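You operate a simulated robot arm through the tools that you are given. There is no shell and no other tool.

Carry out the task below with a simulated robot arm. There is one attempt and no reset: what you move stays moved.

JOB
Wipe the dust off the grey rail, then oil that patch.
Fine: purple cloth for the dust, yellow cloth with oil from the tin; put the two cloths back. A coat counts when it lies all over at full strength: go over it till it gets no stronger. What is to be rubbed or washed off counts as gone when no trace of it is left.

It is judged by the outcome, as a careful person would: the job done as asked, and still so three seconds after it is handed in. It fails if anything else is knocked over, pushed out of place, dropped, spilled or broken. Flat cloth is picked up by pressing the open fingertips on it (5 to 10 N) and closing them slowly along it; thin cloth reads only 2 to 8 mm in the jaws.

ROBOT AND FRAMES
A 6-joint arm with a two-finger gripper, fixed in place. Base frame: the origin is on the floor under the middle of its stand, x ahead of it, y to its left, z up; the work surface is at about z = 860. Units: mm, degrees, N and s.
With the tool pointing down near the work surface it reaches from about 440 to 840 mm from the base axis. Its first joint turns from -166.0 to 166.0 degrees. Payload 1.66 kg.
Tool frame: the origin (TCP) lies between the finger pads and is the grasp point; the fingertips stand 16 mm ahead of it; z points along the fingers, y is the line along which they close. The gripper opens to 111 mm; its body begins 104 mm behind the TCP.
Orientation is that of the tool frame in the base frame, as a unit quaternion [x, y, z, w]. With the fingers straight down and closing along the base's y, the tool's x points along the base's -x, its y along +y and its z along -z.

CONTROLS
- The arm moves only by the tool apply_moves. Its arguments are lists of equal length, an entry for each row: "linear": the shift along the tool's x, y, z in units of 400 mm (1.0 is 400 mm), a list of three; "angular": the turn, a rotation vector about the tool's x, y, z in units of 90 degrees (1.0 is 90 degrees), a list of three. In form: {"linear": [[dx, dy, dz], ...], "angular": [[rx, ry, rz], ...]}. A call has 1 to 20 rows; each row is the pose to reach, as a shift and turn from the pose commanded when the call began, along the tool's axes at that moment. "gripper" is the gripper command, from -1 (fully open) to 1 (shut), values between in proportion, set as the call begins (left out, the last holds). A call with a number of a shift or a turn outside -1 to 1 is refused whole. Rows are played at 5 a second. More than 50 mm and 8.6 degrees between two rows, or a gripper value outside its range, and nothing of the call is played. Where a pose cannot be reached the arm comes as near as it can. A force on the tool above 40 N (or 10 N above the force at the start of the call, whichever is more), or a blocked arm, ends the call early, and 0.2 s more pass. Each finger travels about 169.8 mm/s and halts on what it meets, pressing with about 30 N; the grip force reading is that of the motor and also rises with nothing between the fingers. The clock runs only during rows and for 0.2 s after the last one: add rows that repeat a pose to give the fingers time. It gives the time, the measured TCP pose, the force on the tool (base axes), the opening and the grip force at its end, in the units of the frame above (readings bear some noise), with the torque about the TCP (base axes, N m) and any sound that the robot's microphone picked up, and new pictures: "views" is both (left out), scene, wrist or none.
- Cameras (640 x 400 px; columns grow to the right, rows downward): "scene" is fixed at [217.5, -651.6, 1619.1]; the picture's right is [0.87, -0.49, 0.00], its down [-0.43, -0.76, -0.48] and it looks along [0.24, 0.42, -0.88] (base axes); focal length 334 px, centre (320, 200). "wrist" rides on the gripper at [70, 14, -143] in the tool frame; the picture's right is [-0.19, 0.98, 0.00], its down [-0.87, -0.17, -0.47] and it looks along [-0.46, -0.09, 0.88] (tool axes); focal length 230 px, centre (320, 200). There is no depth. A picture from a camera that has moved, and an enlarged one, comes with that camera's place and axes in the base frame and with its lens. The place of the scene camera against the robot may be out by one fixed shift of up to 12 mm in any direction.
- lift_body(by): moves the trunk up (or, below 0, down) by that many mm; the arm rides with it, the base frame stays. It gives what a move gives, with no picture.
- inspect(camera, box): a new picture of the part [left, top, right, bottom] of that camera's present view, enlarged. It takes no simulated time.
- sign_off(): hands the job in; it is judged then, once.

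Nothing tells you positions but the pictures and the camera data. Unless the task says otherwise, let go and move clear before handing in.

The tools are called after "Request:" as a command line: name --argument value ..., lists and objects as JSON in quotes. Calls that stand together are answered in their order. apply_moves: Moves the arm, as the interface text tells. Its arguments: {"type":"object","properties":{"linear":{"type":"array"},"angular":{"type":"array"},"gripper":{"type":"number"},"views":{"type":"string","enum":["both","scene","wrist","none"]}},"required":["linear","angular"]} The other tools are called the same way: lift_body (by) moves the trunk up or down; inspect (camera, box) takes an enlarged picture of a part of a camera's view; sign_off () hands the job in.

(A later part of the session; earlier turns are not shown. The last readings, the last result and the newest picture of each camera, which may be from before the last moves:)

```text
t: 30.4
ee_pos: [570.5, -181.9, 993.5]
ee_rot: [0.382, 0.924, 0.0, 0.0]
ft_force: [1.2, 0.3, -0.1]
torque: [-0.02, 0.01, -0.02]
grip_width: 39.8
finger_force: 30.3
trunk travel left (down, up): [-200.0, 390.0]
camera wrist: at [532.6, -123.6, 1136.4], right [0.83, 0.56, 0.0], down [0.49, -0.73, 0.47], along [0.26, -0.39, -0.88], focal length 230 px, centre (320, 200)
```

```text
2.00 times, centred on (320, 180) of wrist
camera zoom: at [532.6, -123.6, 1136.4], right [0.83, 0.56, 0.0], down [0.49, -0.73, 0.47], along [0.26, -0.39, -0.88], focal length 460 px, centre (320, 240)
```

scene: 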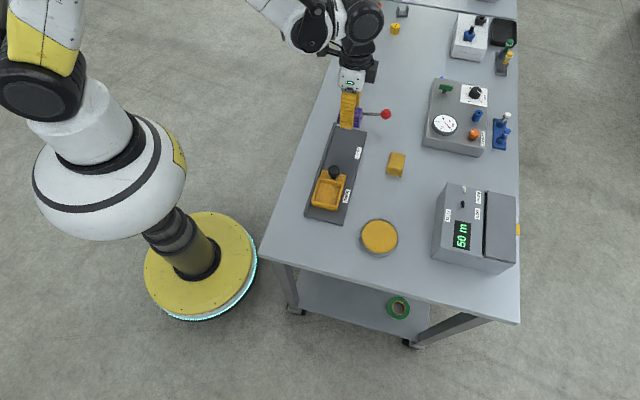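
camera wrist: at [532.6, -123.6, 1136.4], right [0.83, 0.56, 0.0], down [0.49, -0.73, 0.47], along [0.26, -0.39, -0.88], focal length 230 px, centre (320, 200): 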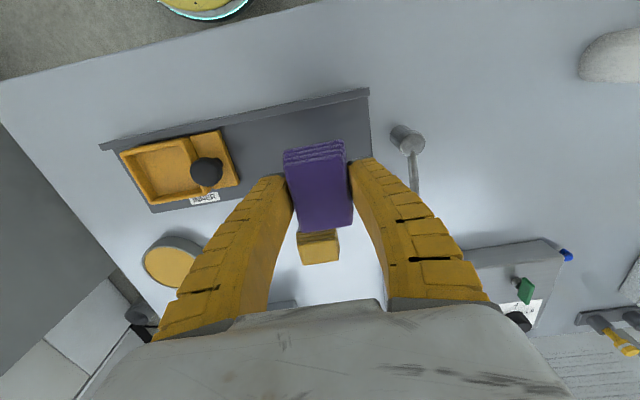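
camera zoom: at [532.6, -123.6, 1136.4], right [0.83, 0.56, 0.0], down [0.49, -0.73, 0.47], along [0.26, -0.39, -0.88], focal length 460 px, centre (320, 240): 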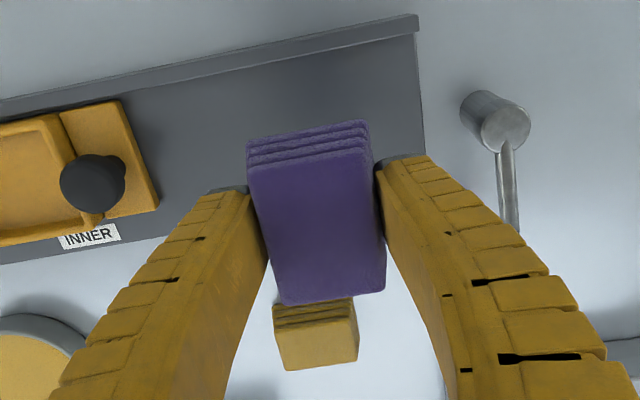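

The dust is gone. I'll carry the purple cloth back to its place, turning back 90° on the way.

Request:
apply_moves --linear '[[-0.0302, -0.0271, 0], [-0.0604, -0.0542, 0], [-0.0906, -0.0813, 0], [-0.1208, -0.1083, 0], [-0.151, -0.1354, 0], [-0.1813, -0.1625, 0], [-0.2115, -0.1896, 0], [-0.2417, -0.2167, 0], [-0.2719, -0.2438, 0], [-0.3021, -0.2708, 0], [-0.3323, -0.2979, 0], [-0.3625, -0.325, 0], [-0.3625, -0.325, 0], [-0.3625, -0.325, 0]]' --angular '[[0, 0, -0.0833], [0, 0, -0.1667], [0, 0, -0.25], [0, 0, -0.3333], [0, 0, -0.4167], [0, 0, -0.5], [0, 0, -0.5833], [0, 0, -0.6667], [0, 0, -0.75], [0, 0, -0.8333], [0, 0, -0.9167], [0, 0, -1.0], [0, 0, -1.0], [0, 0, -1.0]]' --gripper 0.5 --views "both"

```text
t: 33.4
ee_pos: [580.2, -376.3, 995.0]
ee_rot: [-0.383, 0.924, 0.0, 0.0]
ft_force: [-0.8, 0.1, -0.7]
torque: [-0.01, 0.01, -0.02]
grip_width: 39.8
finger_force: 29.6
trunk travel left (down, up): [-200.0, 390.0]
camera wrist: at [523.4, -417.1, 1137.5], right [-0.56, 0.83, 0.0], down [0.73, 0.49, 0.47], along [0.39, 0.26, -0.88], focal length 230 px, centre (320, 200)
```

scene: 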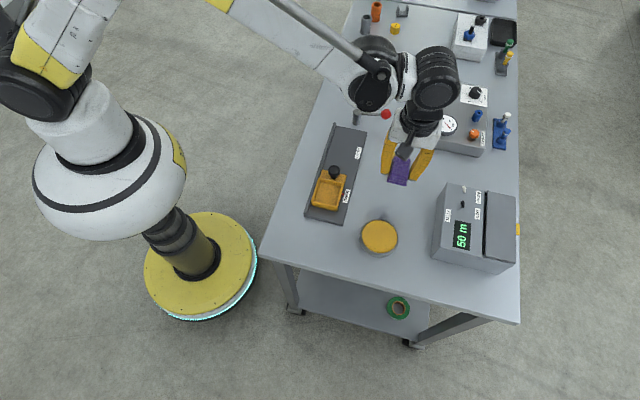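
wrist: 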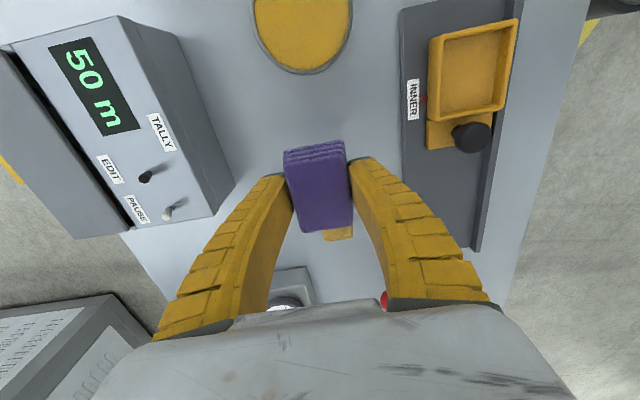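

Request:
apply_moves --linear '[[0, 0, 0.05], [0, 0, 0.1], [0, 0, 0.15], [0, 0, 0.2], [0, 0, 0.24], [0, 0, 0.26], [0, 0, 0.269], [0, 0, 0.269]]' --angular '[[0, 0, 0], [0, 0, 0], [0, 0, 0], [0, 0, 0], [0, 0, 0], [0, 0, 0], [0, 0, 0], [0, 0, 0]]' --views "none"

Request:
apply_moves --linear '[[0, 0, 0.0025], [0, 0, 0.0025]]' --angular '[[0, 0, 0], [0, 0, 0]]' --views "wrist"

```text
t: 35.2
ee_pos: [580.8, -375.4, 887.1]
ee_rot: [-0.382, 0.924, 0.0, 0.0]
ft_force: [-0.8, -0.8, -0.3]
torque: [0.01, 0.01, -0.01]
grip_width: 39.7
finger_force: 30.5
trunk travel left (down, up): [-200.0, 390.0]
```

```text
t: 35.8
ee_pos: [580.6, -377.2, 885.1]
ee_rot: [-0.383, 0.924, 0.0, 0.0]
ft_force: [-1.1, -0.3, -1.5]
torque: [0.0, 0.01, 0.01]
grip_width: 40.0
finger_force: 30.2
trunk travel left (down, up): [-200.0, 390.0]
camera wrist: at [523.8, -416.8, 1028.2], right [-0.56, 0.83, 0.0], down [0.73, 0.49, 0.47], along [0.39, 0.26, -0.88], focal length 230 px, centre (320, 200)
```

wrist: 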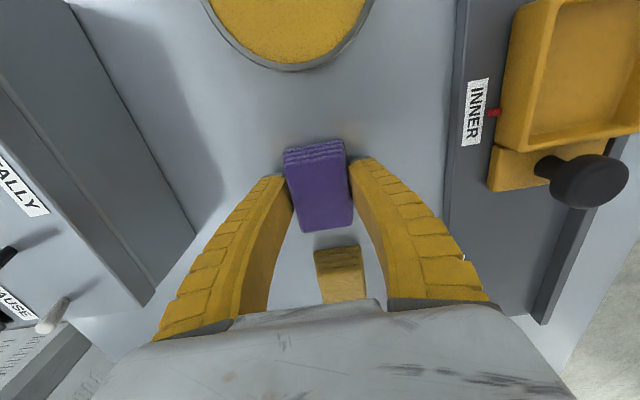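

Not touching yet; I'll go down another millimetre at a time.

Request:
apply_moves --linear '[[0, 0, 0.0025], [0, 0, 0.0025]]' --angular '[[0, 0, 0], [0, 0, 0]]' --views "none"

Request:
apply_moves --linear '[[0, 0, 0.0025], [0, 0, 0.0025]]' --angular '[[0, 0, 0], [0, 0, 0]]' --views "none"

```text
t: 36.4
ee_pos: [580.6, -375.5, 884.6]
ee_rot: [-0.382, 0.924, 0.0, 0.0]
ft_force: [0.8, -0.6, -1.2]
torque: [0.01, 0.01, 0.0]
grip_width: 40.0
finger_force: 30.2
trunk travel left (down, up): [-200.0, 390.0]
```

```text
t: 37.0
ee_pos: [580.2, -376.2, 883.3]
ee_rot: [-0.382, 0.924, -0.001, 0.0]
ft_force: [-0.6, 0.8, 0.0]
torque: [-0.02, 0.01, 0.04]
grip_width: 39.7
finger_force: 29.8
trunk travel left (down, up): [-200.0, 390.0]
```

Request:
apply_moves --linear '[[0, 0, 0.0025], [0, 0, 0.0025]]' --angular '[[0, 0, 0], [0, 0, 0]]' --views "none"

Request:
apply_moves --linear '[[0, 0, 0.0025], [0, 0, 0.0025]]' --angular '[[0, 0, 0], [0, 0, 0]]' --views "none"

```text
t: 37.6
ee_pos: [580.2, -375.6, 883.2]
ee_rot: [-0.383, 0.924, 0.0, -0.001]
ft_force: [1.8, -2.3, 7.4]
torque: [0.02, -0.01, -0.01]
grip_width: 40.2
finger_force: 30.7
trunk travel left (down, up): [-200.0, 390.0]
```

```text
t: 38.2
ee_pos: [580.6, -375.6, 881.6]
ee_rot: [-0.382, 0.924, 0.0, 0.0]
ft_force: [6.1, -3.5, 14.7]
torque: [-0.05, -0.1, -0.02]
grip_width: 42.2
finger_force: 30.4
trunk travel left (down, up): [-200.0, 390.0]
```

The pad rests on the table. I'll ease up 1 mm and open gently.

Request:
apply_moves --linear '[[0, 0, -0.0025], [0, 0, -0.0025]]' --angular '[[0, 0, 0], [0, 0, 0]]' --gripper 0.22 --views "none"

Request:
apply_moves --linear '[[0, 0, 0], [0, 0, 0]]' --angular '[[0, 0, 0], [0, 0, 0]]' --gripper 0.1 --views "none"

Request:
apply_moves --linear '[[0, 0, 0], [0, 0, 0]]' --angular '[[0, 0, 0], [0, 0, 0]]' --gripper -0.35 --views "wrist"

```text
t: 38.8
ee_pos: [579.9, -375.1, 881.4]
ee_rot: [-0.383, 0.924, 0.0, -0.001]
ft_force: [-0.6, -0.4, 0.4]
torque: [-0.01, -0.03, 0.01]
grip_width: 46.0
finger_force: 1.9
trunk travel left (down, up): [-200.0, 390.0]
```

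```text
t: 39.4
ee_pos: [579.9, -375.4, 883.2]
ee_rot: [-0.383, 0.924, 0.0, 0.0]
ft_force: [0.0, -0.6, 0.2]
torque: [0.0, 0.02, 0.0]
grip_width: 52.2
finger_force: 2.1
trunk travel left (down, up): [-200.0, 390.0]
```

```text
t: 40.0
ee_pos: [579.8, -375.9, 882.8]
ee_rot: [-0.383, 0.924, -0.001, 0.001]
ft_force: [0.6, 0.9, 0.3]
torque: [-0.02, -0.02, -0.01]
grip_width: 76.5
finger_force: 0.1
trunk travel left (down, up): [-200.0, 390.0]
camera wrist: at [523.0, -416.5, 1025.0], right [-0.56, 0.83, 0.0], down [0.73, 0.49, 0.47], along [0.39, 0.26, -0.88], focal length 230 px, centre (320, 200)
```

wrist: 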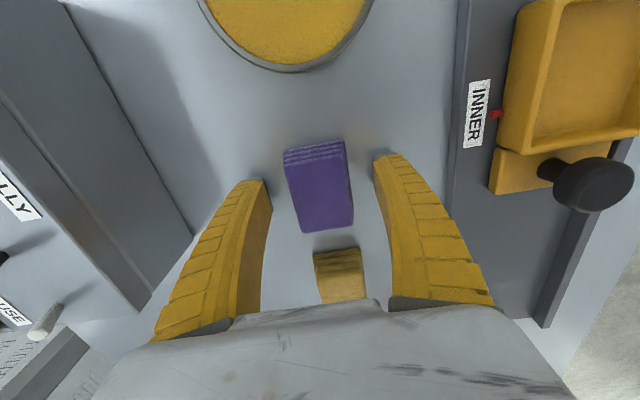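

The purple cloth is back on its spot. I'll rise and move over the yellow cloth at about (652,-305).

Request:
apply_moves --linear '[[0, 0, -0.05], [0, 0, -0.12], [0, 0, -0.2], [-0.06, -0.001, -0.22], [-0.13, -0.002, -0.22], [-0.2, -0.003, -0.22], [-0.2518, -0.0045, -0.22], [-0.2518, -0.0045, -0.22], [-0.2518, -0.0045, -0.22]]' --angular '[[0, 0, 0], [0, 0, 0], [0, 0, 0], [0, 0, 0], [0, 0, 0], [0, 0, 0], [0, 0, 0], [0, 0, 0], [0, 0, 0]]' --gripper -0.35 --views "both"

Request:
inspect --camera "wrist" --box '[220, 40, 420, 260]'

Request:
inspect --camera "scene" --box '[340, 120, 460, 270]'

```text
t: 42.0
ee_pos: [655.3, -307.1, 970.8]
ee_rot: [-0.383, 0.924, 0.0, 0.0]
ft_force: [1.0, 0.6, 0.7]
torque: [0.0, 0.01, -0.04]
grip_width: 76.5
finger_force: 1.1
trunk travel left (down, up): [-200.0, 390.0]
camera wrist: at [597.6, -347.0, 1113.0], right [-0.56, 0.83, 0.0], down [0.73, 0.49, 0.47], along [0.39, 0.26, -0.88], focal length 230 px, centre (320, 200)
```

scene: 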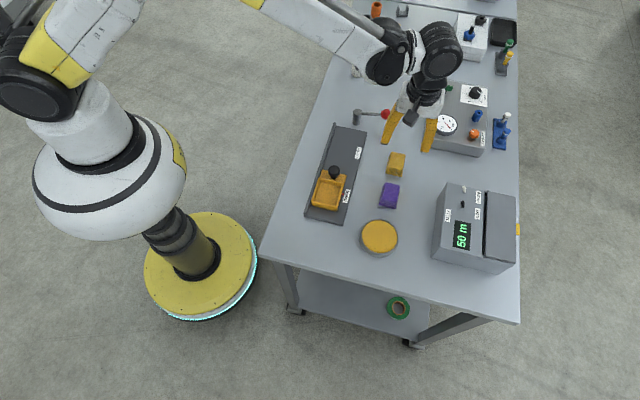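
wrist: 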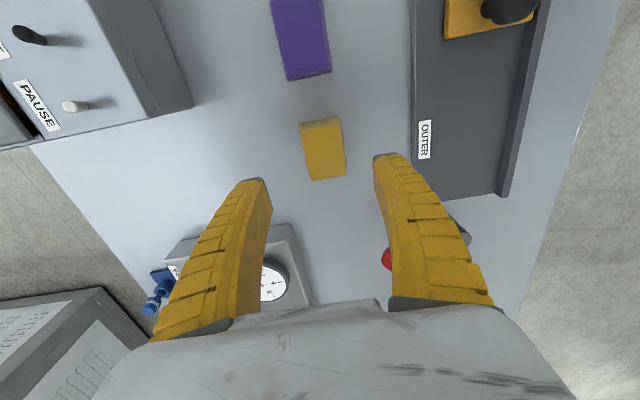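

```text
1.82 times, centred on (320, 150) of wrist
camera zoom: at [597.6, -347.0, 1113.0], right [-0.56, 0.83, 0.0], down [0.73, 0.49, 0.47], along [0.39, 0.26, -0.88], focal length 418 px, centre (320, 291)
```

zoom: 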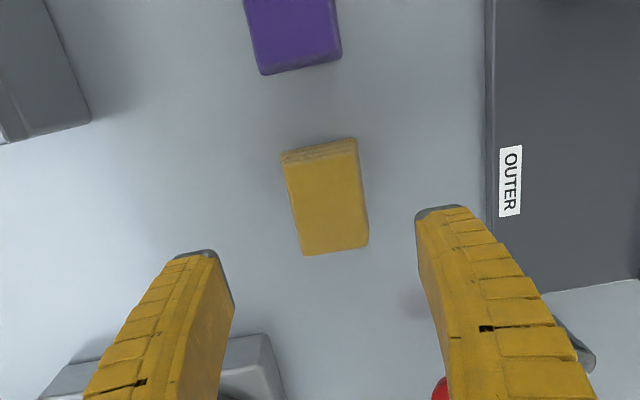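

```text
2.67 times, centred on (400, 195) of scene
camera zoom: at [217.5, -651.6, 1619.1], right [0.87, -0.49, 0.0], down [-0.43, -0.76, -0.48], along [0.24, 0.42, -0.88], focal length 892 px, centre (107, 213)
```

zoom: 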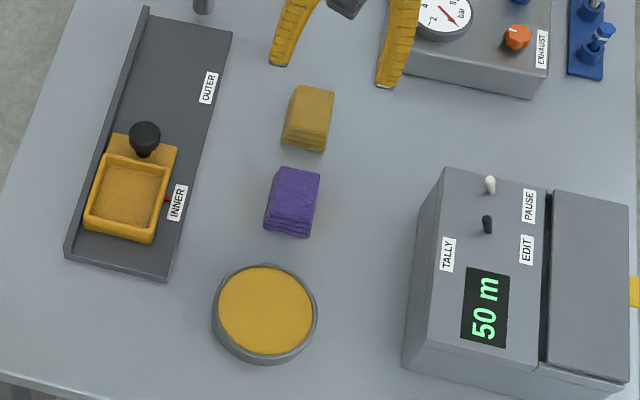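

The yellow pad's centre is at about (651,-305), and the purple pad is where it was. I'll go down over the yellow pad.

Request:
apply_moves --linear '[[0, 0.002, 0.03], [0, 0.002, 0.07], [0, 0.002, 0.1], [0, 0.002, 0.1], [0, 0.002, 0.1]]' --angular '[[0, 0, 0], [0, 0, 0], [0, 0, 0], [0, 0, 0], [0, 0, 0]]' --gripper -0.35 --views "wrist"

```text
t: 43.2
ee_pos: [651.8, -303.6, 930.0]
ee_rot: [-0.383, 0.924, 0.0, 0.0]
ft_force: [-0.2, 0.6, 0.1]
torque: [-0.02, 0.01, -0.02]
grip_width: 76.2
finger_force: 0.6
trunk travel left (down, up): [-200.0, 390.0]
camera wrist: at [595.6, -345.6, 1072.3], right [-0.56, 0.83, 0.0], down [0.73, 0.49, 0.47], along [0.39, 0.26, -0.88], focal length 230 px, centre (320, 200)
```

wrist: 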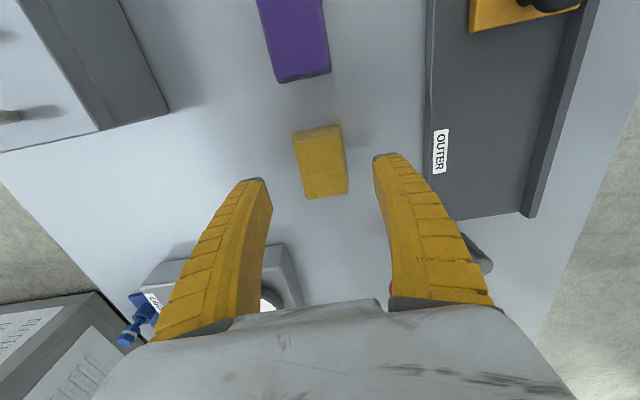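

Request:
apply_moves --linear '[[0, 0, 0.03], [0, 0, 0.06], [0, 0, 0.09], [0, 0, 0.1145], [0, 0, 0.1145], [0, 0, 0.1145]]' --angular '[[0, 0, 0], [0, 0, 0], [0, 0, 0], [0, 0, 0], [0, 0, 0], [0, 0, 0]]' --gripper -0.35 --views "wrist"

Request:
inspect --camera "wrist" --box '[220, 60, 420, 260]'

```text
t: 44.6
ee_pos: [653.5, -305.3, 884.0]
ee_rot: [-0.383, 0.924, 0.0, -0.001]
ft_force: [0.5, -0.1, -0.4]
torque: [-0.02, -0.01, -0.03]
grip_width: 76.5
finger_force: 1.0
trunk travel left (down, up): [-200.0, 390.0]
camera wrist: at [595.5, -345.6, 1026.9], right [-0.56, 0.83, 0.0], down [0.73, 0.49, 0.47], along [0.39, 0.26, -0.88], focal length 230 px, centre (320, 200)
```

wrist: 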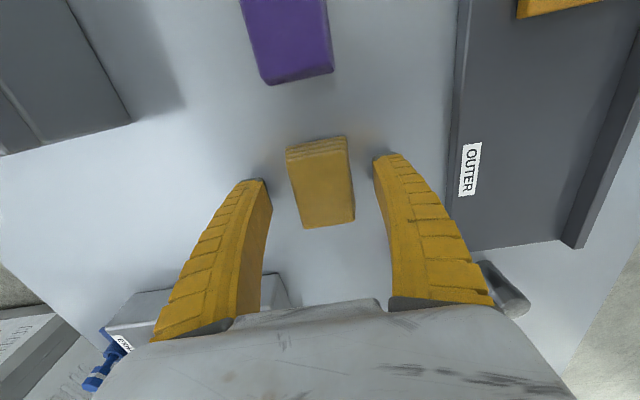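

```text
2.00 times, centred on (320, 160) of wrist
camera zoom: at [595.5, -345.6, 1026.9], right [-0.56, 0.83, 0.0], down [0.73, 0.49, 0.47], along [0.39, 0.26, -0.88], focal length 460 px, centre (320, 280)
```

zoom: 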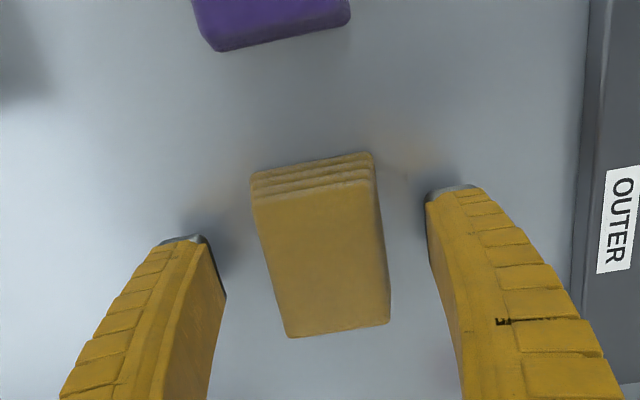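

Centred. I'll close in steps on the yellow pad.

Request:
apply_moves --linear '[[0, 0, 0], [0, 0, 0]]' --angular '[[0, 0, 0], [0, 0, 0]]' --gripper 0.1 --views "none"

Request:
apply_moves --linear '[[0, 0, 0], [0, 0, 0]]' --angular '[[0, 0, 0], [0, 0, 0]]' --gripper 0.3 --views "none"

Request:
apply_moves --linear '[[0, 0, 0], [0, 0, 0]]' --angular '[[0, 0, 0], [0, 0, 0]]' --gripper 0.5 --views "none"

Request:
apply_moves --linear '[[0, 0, -0.02], [0, 0, -0.06], [0, 0, -0.11], [0, 0, -0.16], [0, 0, -0.21], [0, 0, -0.25], [0, 0, -0.25]]' --angular '[[0, 0, 0], [0, 0, 0], [0, 0, 0], [0, 0, 0], [0, 0, 0], [0, 0, 0], [0, 0, 0]]' --gripper 0.5 --views "both"

Request:
inspect --camera "wrist" --box '[220, 60, 420, 260]'

```text
t: 45.2
ee_pos: [653.0, -305.3, 884.6]
ee_rot: [-0.382, 0.924, 0.0, 0.0]
ft_force: [-0.6, 0.0, -0.9]
torque: [0.0, -0.01, 0.02]
grip_width: 52.1
finger_force: 1.5
trunk travel left (down, up): [-200.0, 390.0]
```

```text
t: 45.8
ee_pos: [652.0, -305.1, 884.4]
ee_rot: [-0.382, 0.924, 0.0, 0.001]
ft_force: [2.9, -1.7, 9.3]
torque: [-0.04, -0.02, 0.01]
grip_width: 40.8
finger_force: 30.0
trunk travel left (down, up): [-200.0, 390.0]
```

```text
t: 46.4
ee_pos: [651.8, -304.6, 884.5]
ee_rot: [-0.382, 0.924, 0.001, 0.0]
ft_force: [3.1, -1.7, 9.7]
torque: [-0.03, -0.01, 0.01]
grip_width: 41.1
finger_force: 30.2
trunk travel left (down, up): [-200.0, 390.0]
```

```text
t: 48.0
ee_pos: [652.7, -305.6, 984.6]
ee_rot: [-0.384, 0.923, 0.0, 0.0]
ft_force: [0.7, -0.4, 0.5]
torque: [0.0, 0.0, -0.01]
grip_width: 39.7
finger_force: 29.6
trunk travel left (down, up): [-200.0, 390.0]
camera wrist: at [595.4, -345.8, 1126.2], right [-0.56, 0.83, 0.0], down [0.73, 0.49, 0.47], along [0.39, 0.26, -0.88], focal length 230 px, centre (320, 200)
```

scene: 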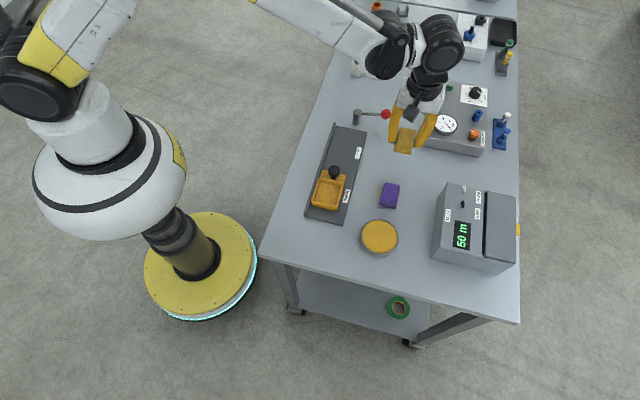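
wrist: 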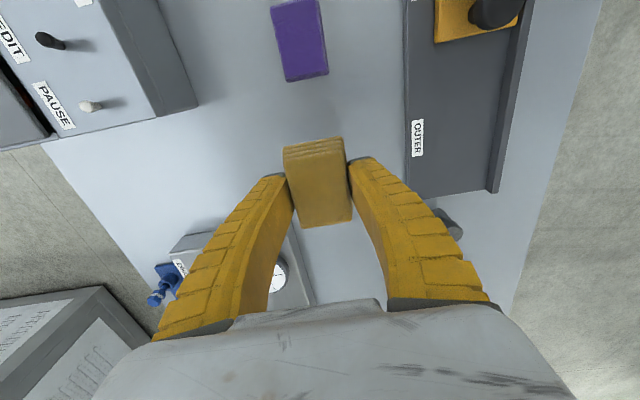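

```text
2.00 times, centred on (320, 160) of wrist
camera zoom: at [595.4, -345.8, 1126.2], right [-0.56, 0.83, 0.0], down [0.73, 0.49, 0.47], along [0.39, 0.26, -0.88], focal length 460 px, centre (320, 280)
```

zoom: 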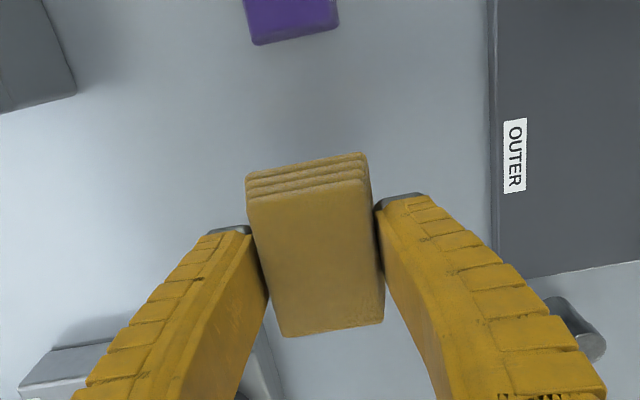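

The yellow cloth is held. I'll carry it at height to above the tin and look at the tin up close.

Request:
apply_moves --linear '[[0.055, 0.0016, 0], [0.11, 0.0033, 0], [0.165, 0.005, 0], [0.22, 0.0066, 0], [0.275, 0.0083, 0], [0.33, 0.0099, 0], [0.385, 0.0116, 0], [0.44, 0.0132, 0], [0.495, 0.0149, 0], [0.549, 0.0165, 0], [0.549, 0.0165, 0], [0.549, 0.0165, 0]]' --angular '[[0, 0, 0], [0, 0, 0], [0, 0, 0], [0, 0, 0], [0, 0, 0], [0, 0, 0], [0, 0, 0], [0, 0, 0], [0, 0, 0], [0, 0, 0], [0, 0, 0], [0, 0, 0]]' --gripper 0.5 --views "both"

Request:
inspect --camera "wrist" --box '[220, 80, 420, 280]'

Request:
inspect --camera "scene" --box '[340, 180, 440, 280]'

```text
t: 50.6
ee_pos: [493.4, -454.6, 982.9]
ee_rot: [-0.382, 0.924, 0.0, 0.0]
ft_force: [0.3, -0.4, -0.1]
torque: [-0.03, 0.02, 0.01]
grip_width: 39.9
finger_force: 30.1
trunk travel left (down, up): [-200.0, 390.0]
camera wrist: at [436.0, -496.0, 1126.0], right [-0.56, 0.83, 0.0], down [0.73, 0.49, 0.47], along [0.39, 0.26, -0.88], focal length 230 px, centre (320, 200)
```

scene: 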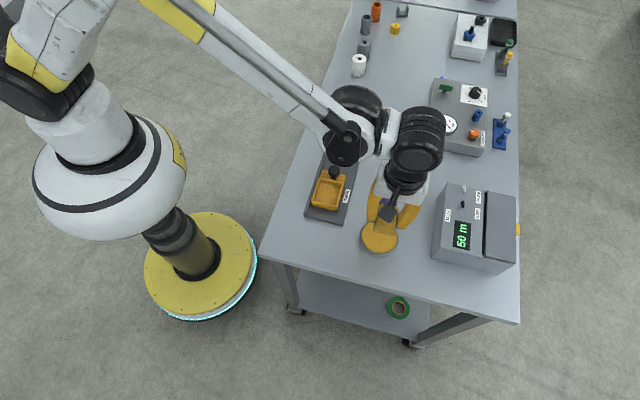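
wrist: 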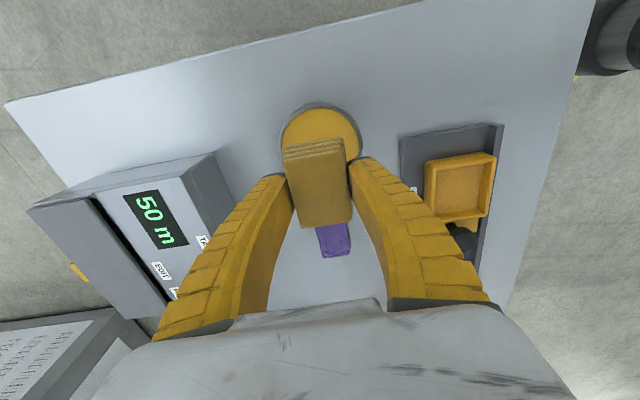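

```text
2.00 times, centred on (320, 180) of wrist
camera zoom: at [436.0, -496.0, 1126.0], right [-0.56, 0.83, 0.0], down [0.73, 0.49, 0.47], along [0.39, 0.26, -0.88], focal length 460 px, centre (320, 240)
```

zoom: 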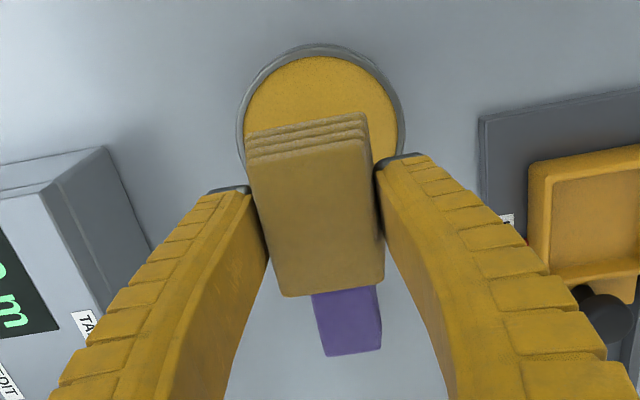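

```text
4.00 times, centred on (390, 230) of scene
camera zoom: at [217.5, -651.6, 1619.1], right [0.87, -0.49, 0.0], down [-0.43, -0.76, -0.48], along [0.24, 0.42, -0.88], focal length 1338 px, centre (40, 80)
```

zoom: 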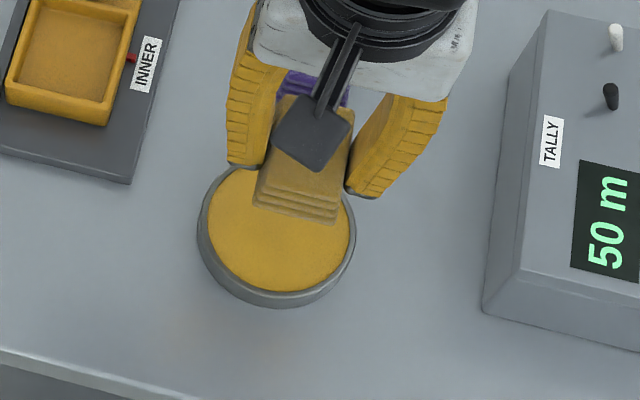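

Request:
apply_moves --linear '[[0, 0, 0.04], [0, 0, 0.08], [0, 0, 0.1125], [0, 0, 0.1125], [0, 0, 0.1125]]' --angular '[[0, 0, 0], [0, 0, 0], [0, 0, 0], [0, 0, 0], [0, 0, 0]]' --gripper 0.5 --views "both"

Request:
inspect --camera "wrist" --box '[240, 70, 400, 230]'

Request:
inspect --camera "scene" --box '[340, 180, 440, 280]'

```text
t: 51.8
ee_pos: [493.9, -455.6, 940.2]
ee_rot: [-0.382, 0.924, 0.0, 0.0]
ft_force: [0.2, -0.2, -0.3]
torque: [0.04, 0.01, 0.0]
grip_width: 39.9
finger_force: 30.2
trunk travel left (down, up): [-200.0, 390.0]
camera wrist: at [435.6, -496.6, 1082.1], right [-0.56, 0.83, 0.0], down [0.73, 0.49, 0.47], along [0.39, 0.26, -0.88], focal length 230 px, centre (320, 200)
```

scene: 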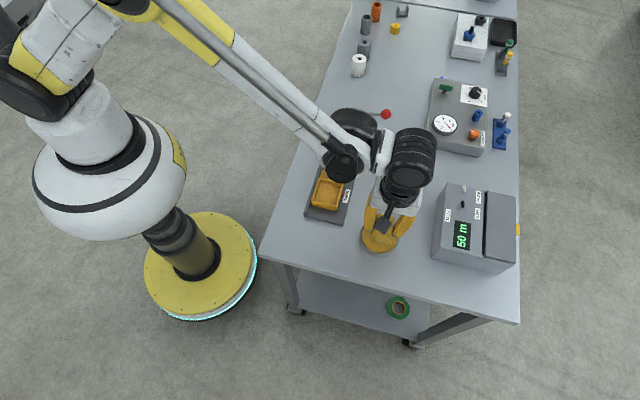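
wrist: 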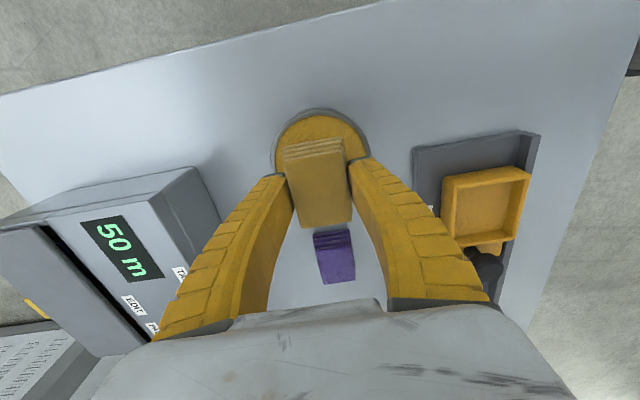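

```text
2.50 times, centred on (320, 150) of wrist
camera zoom: at [435.6, -496.6, 1082.1], right [-0.56, 0.83, 0.0], down [0.73, 0.49, 0.47], along [0.39, 0.26, -0.88], focal length 575 px, centre (320, 325)
```

zoom: 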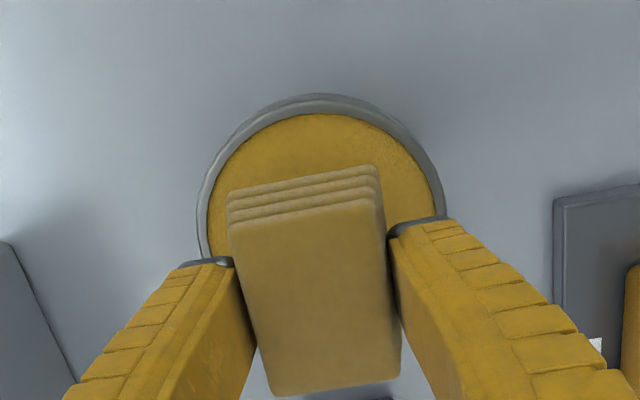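

```text
4.00 times, centred on (390, 230) of scene
camera zoom: at [217.5, -651.6, 1619.1], right [0.87, -0.49, 0.0], down [-0.43, -0.76, -0.48], along [0.24, 0.42, -0.88], focal length 1338 px, centre (40, 80)
```

zoom: 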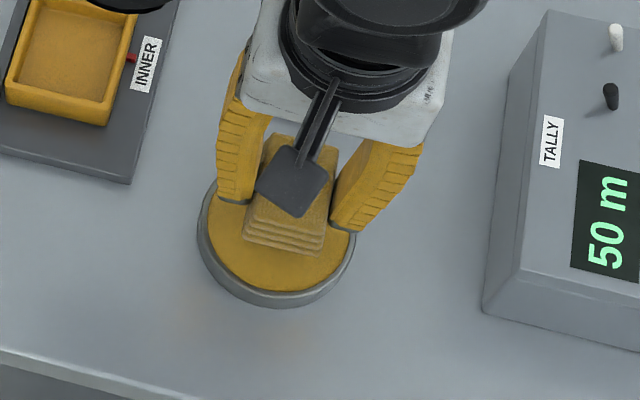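

The tin's centre works out nearer (489.5,-460), so I'll shift about 5 mm and go down to just above the oil surface.

Request:
apply_moves --linear '[[0.013, -0.0045, 0], [0.013, -0.0045, 0.03], [0.013, -0.0045, 0.06], [0.013, -0.0045, 0.07], [0.013, -0.0045, 0.07]]' --angular '[[0, 0, 0], [0, 0, 0], [0, 0, 0], [0, 0, 0], [0, 0, 0]]' --gripper 0.5 --views "both"

Request:
inspect --camera "wrist" --box '[240, 90, 400, 250]'

Request:
inspect --camera "scene" --box '[350, 200, 420, 270]'

```text
t: 53.0
ee_pos: [490.4, -461.1, 912.3]
ee_rot: [-0.383, 0.924, 0.001, 0.001]
ft_force: [-0.4, -0.3, -0.5]
torque: [0.0, 0.01, 0.01]
grip_width: 40.0
finger_force: 29.9
trunk travel left (down, up): [-200.0, 390.0]
camera wrist: at [432.9, -501.3, 1053.9], right [-0.56, 0.83, 0.0], down [0.73, 0.49, 0.47], along [0.39, 0.26, -0.88], focal length 230 px, centre (320, 200)
```

scene: 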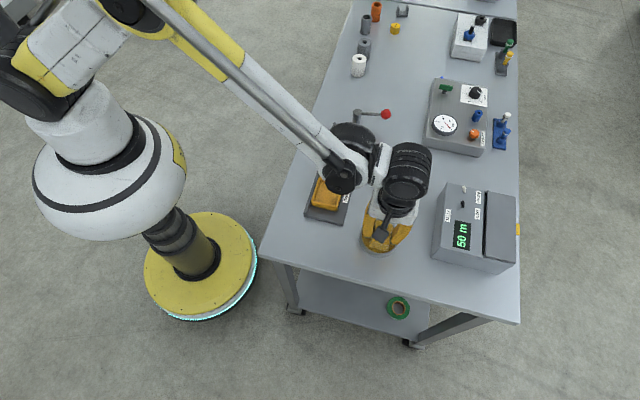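
wrist: 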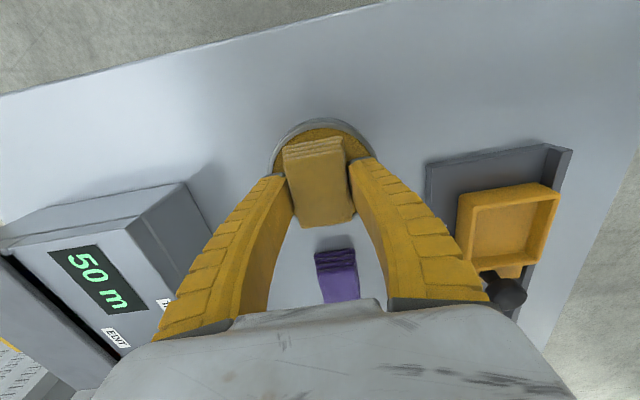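

```text
2.50 times, centred on (320, 170) of wrist
camera zoom: at [432.9, -501.3, 1053.9], right [-0.56, 0.83, 0.0], down [0.73, 0.49, 0.47], along [0.39, 0.26, -0.88], focal length 575 px, centre (320, 275)
```

zoom: 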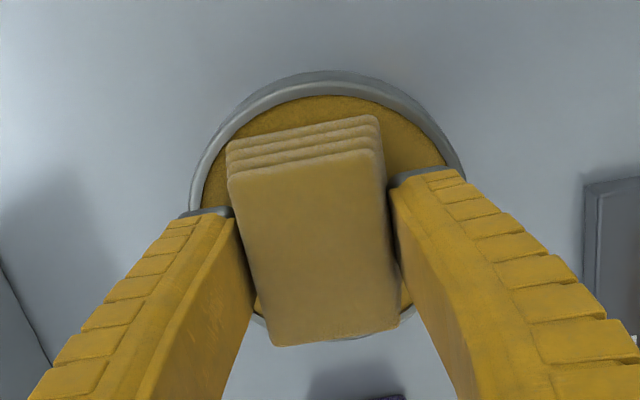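

```text
5.71 times, centred on (385, 235) of scene
camera zoom: at [217.5, -651.6, 1619.1], right [0.87, -0.49, 0.0], down [-0.43, -0.76, -0.48], along [0.24, 0.42, -0.88], focal length 1911 px, centre (-51, 0)
```

zoom: 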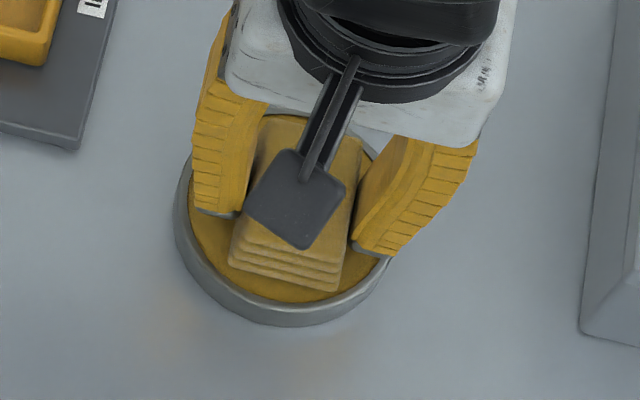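

Inside the rim with margin. I'll go down in small steps with force checks.

Request:
apply_moves --linear '[[-0.006, 0, 0], [-0.006, 0, 0.0075], [-0.006, 0, 0.015], [-0.006, 0, 0.015]]' --angular '[[0, 0, 0], [0, 0, 0], [0, 0, 0], [0, 0, 0]]' --views "none"

Request:
apply_moves --linear '[[0, 0, 0.005], [0, 0, 0.005]]' --angular '[[0, 0, 0], [0, 0, 0]]' --views "none"

```text
t: 54.0
ee_pos: [492.3, -458.4, 905.5]
ee_rot: [-0.383, 0.924, 0.0, 0.001]
ft_force: [0.7, -0.7, 4.4]
torque: [0.03, -0.03, 0.01]
grip_width: 40.0
finger_force: 30.0
trunk travel left (down, up): [-200.0, 390.0]
```

```text
t: 54.6
ee_pos: [491.8, -459.1, 905.4]
ee_rot: [-0.382, 0.924, 0.0, 0.0]
ft_force: [2.9, -5.3, 15.8]
torque: [-0.09, -0.04, -0.01]
grip_width: 42.6
finger_force: 30.0
trunk travel left (down, up): [-200.0, 390.0]
```

The cloth presses on the oil at about 16 N. I'll hold a second to let it soak and take a look.

Request:
apply_moves --linear '[[0, 0, 0], [0, 0, 0], [0, 0, 0], [0, 0, 0], [0, 0, 0], [0, 0, 0]]' --angular '[[0, 0, 0], [0, 0, 0], [0, 0, 0], [0, 0, 0], [0, 0, 0], [0, 0, 0]]' --views "both"

Request:
inspect --camera "scene" --box '[350, 200, 420, 270]'

Request:
inspect --camera "wrist" --box '[240, 90, 400, 250]'

```text
t: 56.0
ee_pos: [491.5, -458.7, 904.8]
ee_rot: [-0.383, 0.924, 0.001, 0.0]
ft_force: [0.3, -2.5, 15.1]
torque: [-0.05, -0.02, -0.03]
grip_width: 42.0
finger_force: 30.1
trunk travel left (down, up): [-200.0, 390.0]
camera wrist: at [434.2, -498.9, 1047.0], right [-0.56, 0.83, 0.0], down [0.73, 0.49, 0.47], along [0.39, 0.26, -0.88], focal length 230 px, centre (320, 200)
```

scene: 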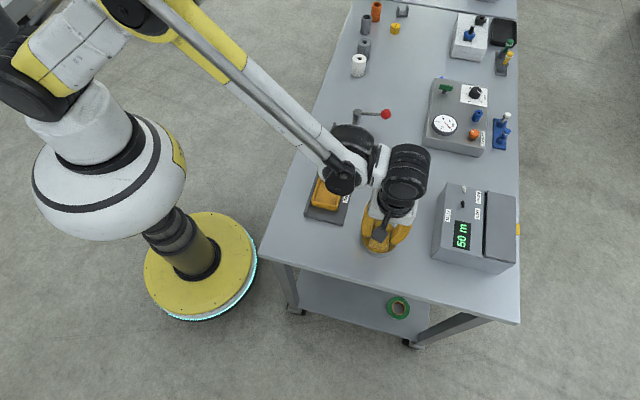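
wrist: 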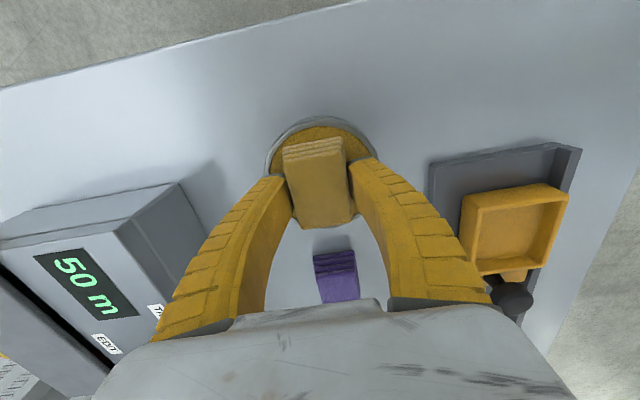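

```text
5.71 times, centred on (385, 235) of scene
camera zoom: at [217.5, -651.6, 1619.1], right [0.87, -0.49, 0.0], down [-0.43, -0.76, -0.48], along [0.24, 0.42, -0.88], focal length 1911 px, centre (-51, 0)
```

zoom: 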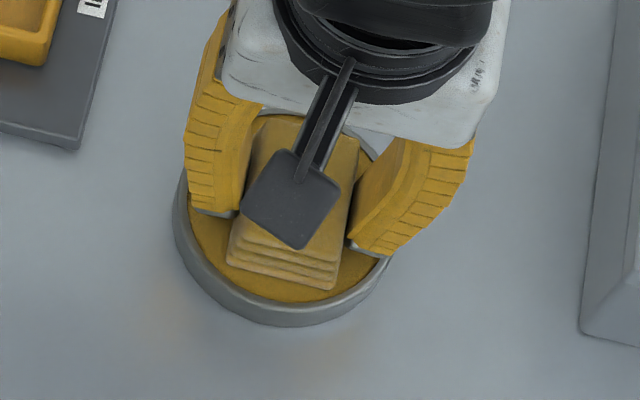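

```text
2.50 times, centred on (320, 170) of wrist
camera zoom: at [434.2, -498.9, 1047.0], right [-0.56, 0.83, 0.0], down [0.73, 0.49, 0.47], along [0.39, 0.26, -0.88], focal length 575 px, centre (320, 275)
```

zoom: 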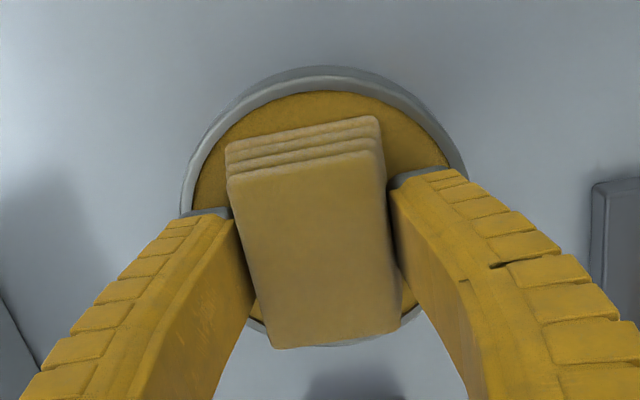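

The tin has stayed put. I'll lift the oiled cloth straight up and carry it to above the patch, turning 90° as before.

Request:
apply_moves --linear '[[0, 0, -0.03], [0, 0, -0.08], [0, 0, -0.14], [0, 0, -0.2025], [-0.0449, 0.0252, -0.2025], [-0.0899, 0.0505, -0.2025], [-0.1348, 0.0757, -0.2025], [-0.1797, 0.101, -0.2025], [-0.2246, 0.1262, -0.2025], [-0.2696, 0.1515, -0.2025], [-0.3145, 0.1767, -0.2025], [-0.3594, 0.202, -0.2025], [-0.4044, 0.2272, -0.2025], [-0.4493, 0.2525, -0.2025], [-0.4942, 0.2777, -0.2025], [-0.5391, 0.303, -0.2025], [-0.5841, 0.3282, -0.2025], [-0.629, 0.3535, -0.2025], [-0.629, 0.3535, -0.2025], [-0.629, 0.3535, -0.2025]]' --angular '[[0, 0, 0], [0, 0, 0], [0, 0, 0], [0, 0, 0], [0, 0, 0.0714], [0, 0, 0.1429], [0, 0, 0.2143], [0, 0, 0.2857], [0, 0, 0.3571], [0, 0, 0.4286], [0, 0, 0.5], [0, 0, 0.5714], [0, 0, 0.6429], [0, 0, 0.7143], [0, 0, 0.7857], [0, 0, 0.8571], [0, 0, 0.9286], [0, 0, 1.0], [0, 0, 1.0], [0, 0, 1.0]]' --gripper 0.5 --views "both"

Request:
inspect --camera "scene" --box '[310, 100, 440, 270]'

Request:
inspect --camera "wrist" --box '[220, 60, 420, 280]'

```text
t: 60.2
ee_pos: [568.8, -182.7, 984.4]
ee_rot: [0.383, 0.924, 0.001, -0.001]
ft_force: [0.2, -0.5, -0.6]
torque: [0.01, 0.01, -0.02]
grip_width: 39.7
finger_force: 29.4
trunk travel left (down, up): [-200.0, 390.0]
camera wrist: at [531.1, -124.8, 1127.4], right [0.83, 0.56, 0.0], down [0.49, -0.73, 0.47], along [0.26, -0.39, -0.88], focal length 230 px, centre (320, 200)
```

scene: 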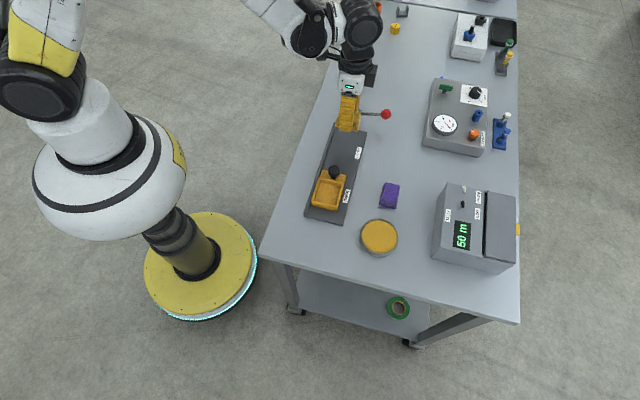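
wrist: 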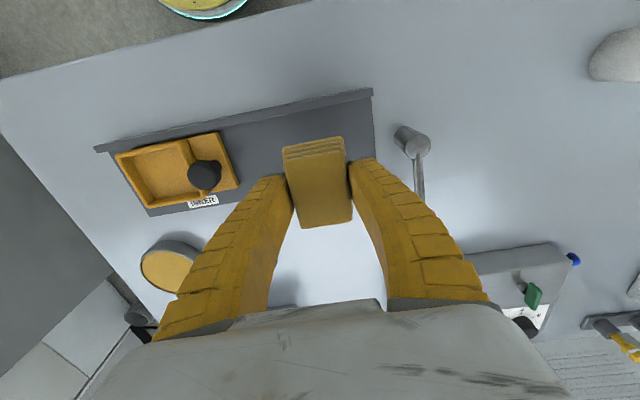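

```text
2.35 times, centred on (375, 185) of scene
camera zoom: at [217.5, -651.6, 1619.1], right [0.87, -0.49, 0.0], down [-0.43, -0.76, -0.48], along [0.24, 0.42, -0.88], focal length 787 px, centre (191, 235)
```

zoom: 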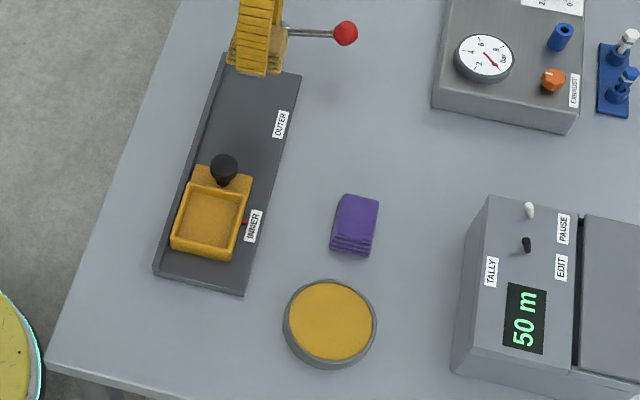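

```text
1.82 times, centred on (320, 170) of wrist
camera zoom: at [531.1, -124.8, 1127.4], right [0.83, 0.56, 0.0], down [0.49, -0.73, 0.47], along [0.26, -0.39, -0.88], focal length 418 px, centre (320, 254)
```

zoom: 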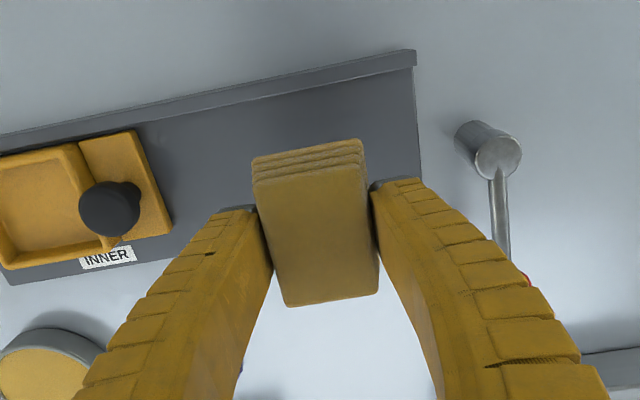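

The oiled cloth is above the patch; purple cloth and tin are in place. I'll lower to the rail surface.

Request:
apply_moves --linear '[[0, 0, 0.05], [0, 0, 0.1], [0, 0, 0.15], [0, 0, 0.19], [0, 0, 0.205], [0, 0, 0.2125], [0, 0, 0.2125]]' --angular '[[0, 0, 0], [0, 0, 0], [0, 0, 0], [0, 0, 0], [0, 0, 0], [0, 0, 0], [0, 0, 0]]' --views "none"

Request:
apply_moves --linear '[[0, 0, 0.004], [0, 0, 0.004]]' --angular '[[0, 0, 0], [0, 0, 0]]' --views "none"

```text
t: 61.8
ee_pos: [570.0, -181.2, 900.2]
ee_rot: [0.383, 0.924, 0.0, 0.0]
ft_force: [0.4, -0.1, -0.3]
torque: [0.0, -0.01, -0.01]
grip_width: 39.8
finger_force: 29.8
trunk travel left (down, up): [-200.0, 390.0]
```

```text
t: 62.4
ee_pos: [569.1, -180.7, 896.9]
ee_rot: [0.383, 0.924, 0.0, 0.0]
ft_force: [-0.1, 0.2, -0.2]
torque: [-0.04, 0.05, -0.02]
grip_width: 39.7
finger_force: 29.5
trunk travel left (down, up): [-200.0, 390.0]
```

Request:
apply_moves --linear '[[0, 0, 0.004], [0, 0, 0.004]]' --angular '[[0, 0, 0], [0, 0, 0]]' --views "none"

Request:
apply_moves --linear '[[0, 0, 0.0025], [0, 0, 0.0025]]' --angular '[[0, 0, 0], [0, 0, 0]]' --views "none"

```text
t: 63.0
ee_pos: [569.6, -181.1, 897.1]
ee_rot: [0.382, 0.924, -0.001, 0.0]
ft_force: [2.4, -1.9, 9.1]
torque: [-0.01, -0.03, 0.01]
grip_width: 40.7
finger_force: 30.0
trunk travel left (down, up): [-200.0, 390.0]
```

```text
t: 63.6
ee_pos: [570.1, -180.4, 896.3]
ee_rot: [0.382, 0.924, 0.0, 0.0]
ft_force: [3.1, -3.0, 17.2]
torque: [-0.04, -0.03, 0.01]
grip_width: 42.8
finger_force: 29.9
trunk travel left (down, up): [-200.0, 390.0]
```

Contact at about 9–17 N. I'll stroke over the whole patch.

Request:
apply_moves --linear '[[0, 0, -0.0012], [0.01, 0.035, -0.0012], [0.01, 0.068, -0.0012], [0.01, 0.035, -0.0012], [0.01, 0, -0.0012], [0.01, -0.035, -0.0012], [0.01, -0.07, -0.0012], [0, -0.07, -0.0012], [0, -0.035, -0.0012], [0, 0, -0.0012], [0, 0.035, -0.0012], [0, 0.068, -0.0012], [-0.01, 0.068, -0.0012], [-0.01, 0.035, -0.0012], [-0.01, 0, -0.0012], [-0.01, -0.035, -0.0012], [-0.01, -0.07, -0.0012], [0, -0.035, -0.0012], [0, 0, -0.0012]]' --angular '[[0, 0, 0], [0, 0, 0], [0, 0, 0], [0, 0, 0], [0, 0, 0], [0, 0, 0], [0, 0, 0], [0, 0, 0], [0, 0, 0], [0, 0, 0], [0, 0, 0], [0, 0, 0], [0, 0, 0], [0, 0, 0], [0, 0, 0], [0, 0, 0], [0, 0, 0], [0, 0, 0], [0, 0, 0]]' --views "none"

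Request:
apply_moves --linear '[[0, 0, -0.02], [0, 0, -0.07], [0, 0, -0.12], [0, 0, -0.17], [0, 0, -0.22], [0, 0, -0.25], [0, 0, -0.25]]' --angular '[[0, 0, 0], [0, 0, 0], [0, 0, 0], [0, 0, 0], [0, 0, 0], [0, 0, 0], [0, 0, 0]]' --views "both"

Request:
inspect --camera "scene" --box '[328, 122, 368, 162]'

Request:
inspect --camera "wrist" --box '[220, 60, 420, 280]'

```text
t: 67.6
ee_pos: [569.3, -179.9, 896.9]
ee_rot: [0.383, 0.924, 0.0, 0.0]
ft_force: [-2.1, -2.7, 7.7]
torque: [-0.06, 0.0, -0.01]
grip_width: 40.2
finger_force: 29.9
trunk travel left (down, up): [-200.0, 390.0]
```

```text
t: 69.2
ee_pos: [571.0, -180.9, 998.2]
ee_rot: [0.383, 0.924, 0.0, 0.0]
ft_force: [0.1, -0.4, -0.7]
torque: [-0.03, -0.01, -0.02]
grip_width: 39.7
finger_force: 30.0
trunk travel left (down, up): [-200.0, 390.0]
camera wrist: at [532.2, -123.1, 1139.7], right [0.83, 0.56, 0.0], down [0.49, -0.73, 0.47], along [0.26, -0.39, -0.88], focal length 230 px, centre (320, 200)
```

scene: 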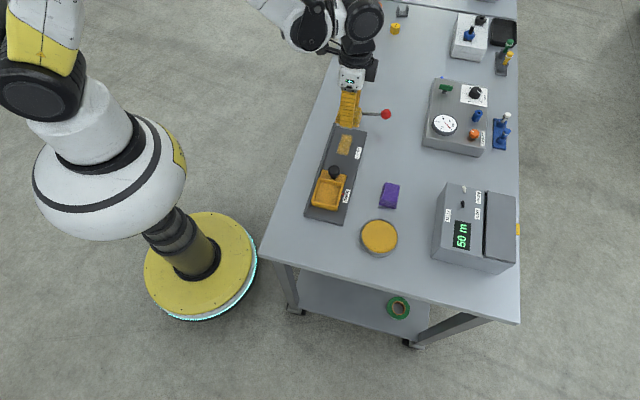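
wrist: 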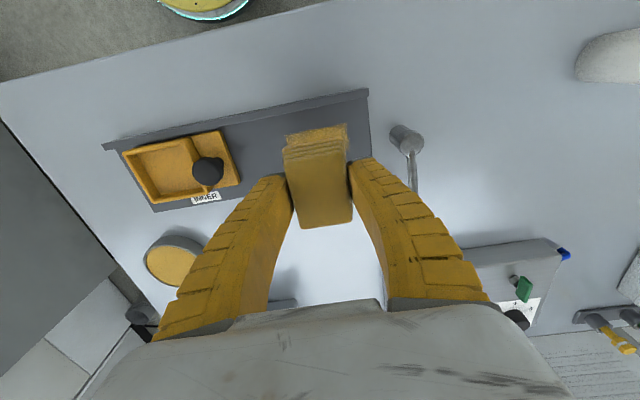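

```text
10.00 times, centred on (348, 142) of scene
camera zoom: at [217.5, -651.6, 1619.1], right [0.87, -0.49, 0.0], down [-0.43, -0.76, -0.48], along [0.24, 0.42, -0.88], focal length 3345 px, centre (40, 780)
```

zoom: 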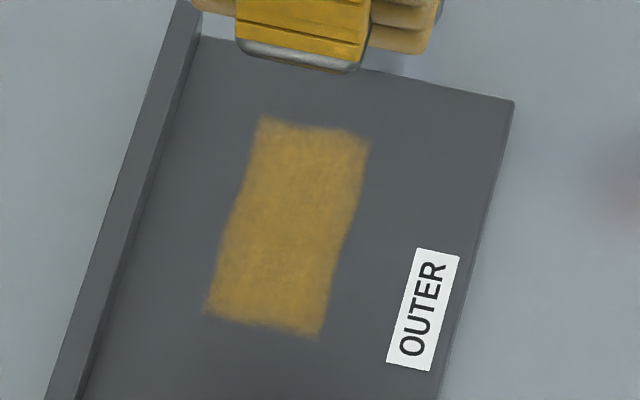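

```text
1.82 times, centred on (320, 170) of wrist
camera zoom: at [532.2, -123.1, 1139.7], right [0.83, 0.56, 0.0], down [0.49, -0.73, 0.47], along [0.26, -0.39, -0.88], focal length 418 px, centre (320, 254)
```

zoom: 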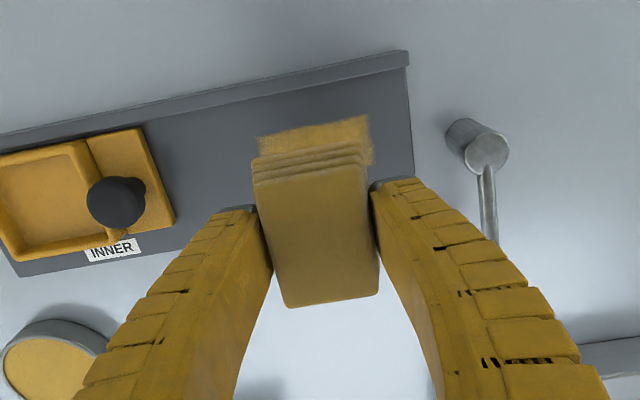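

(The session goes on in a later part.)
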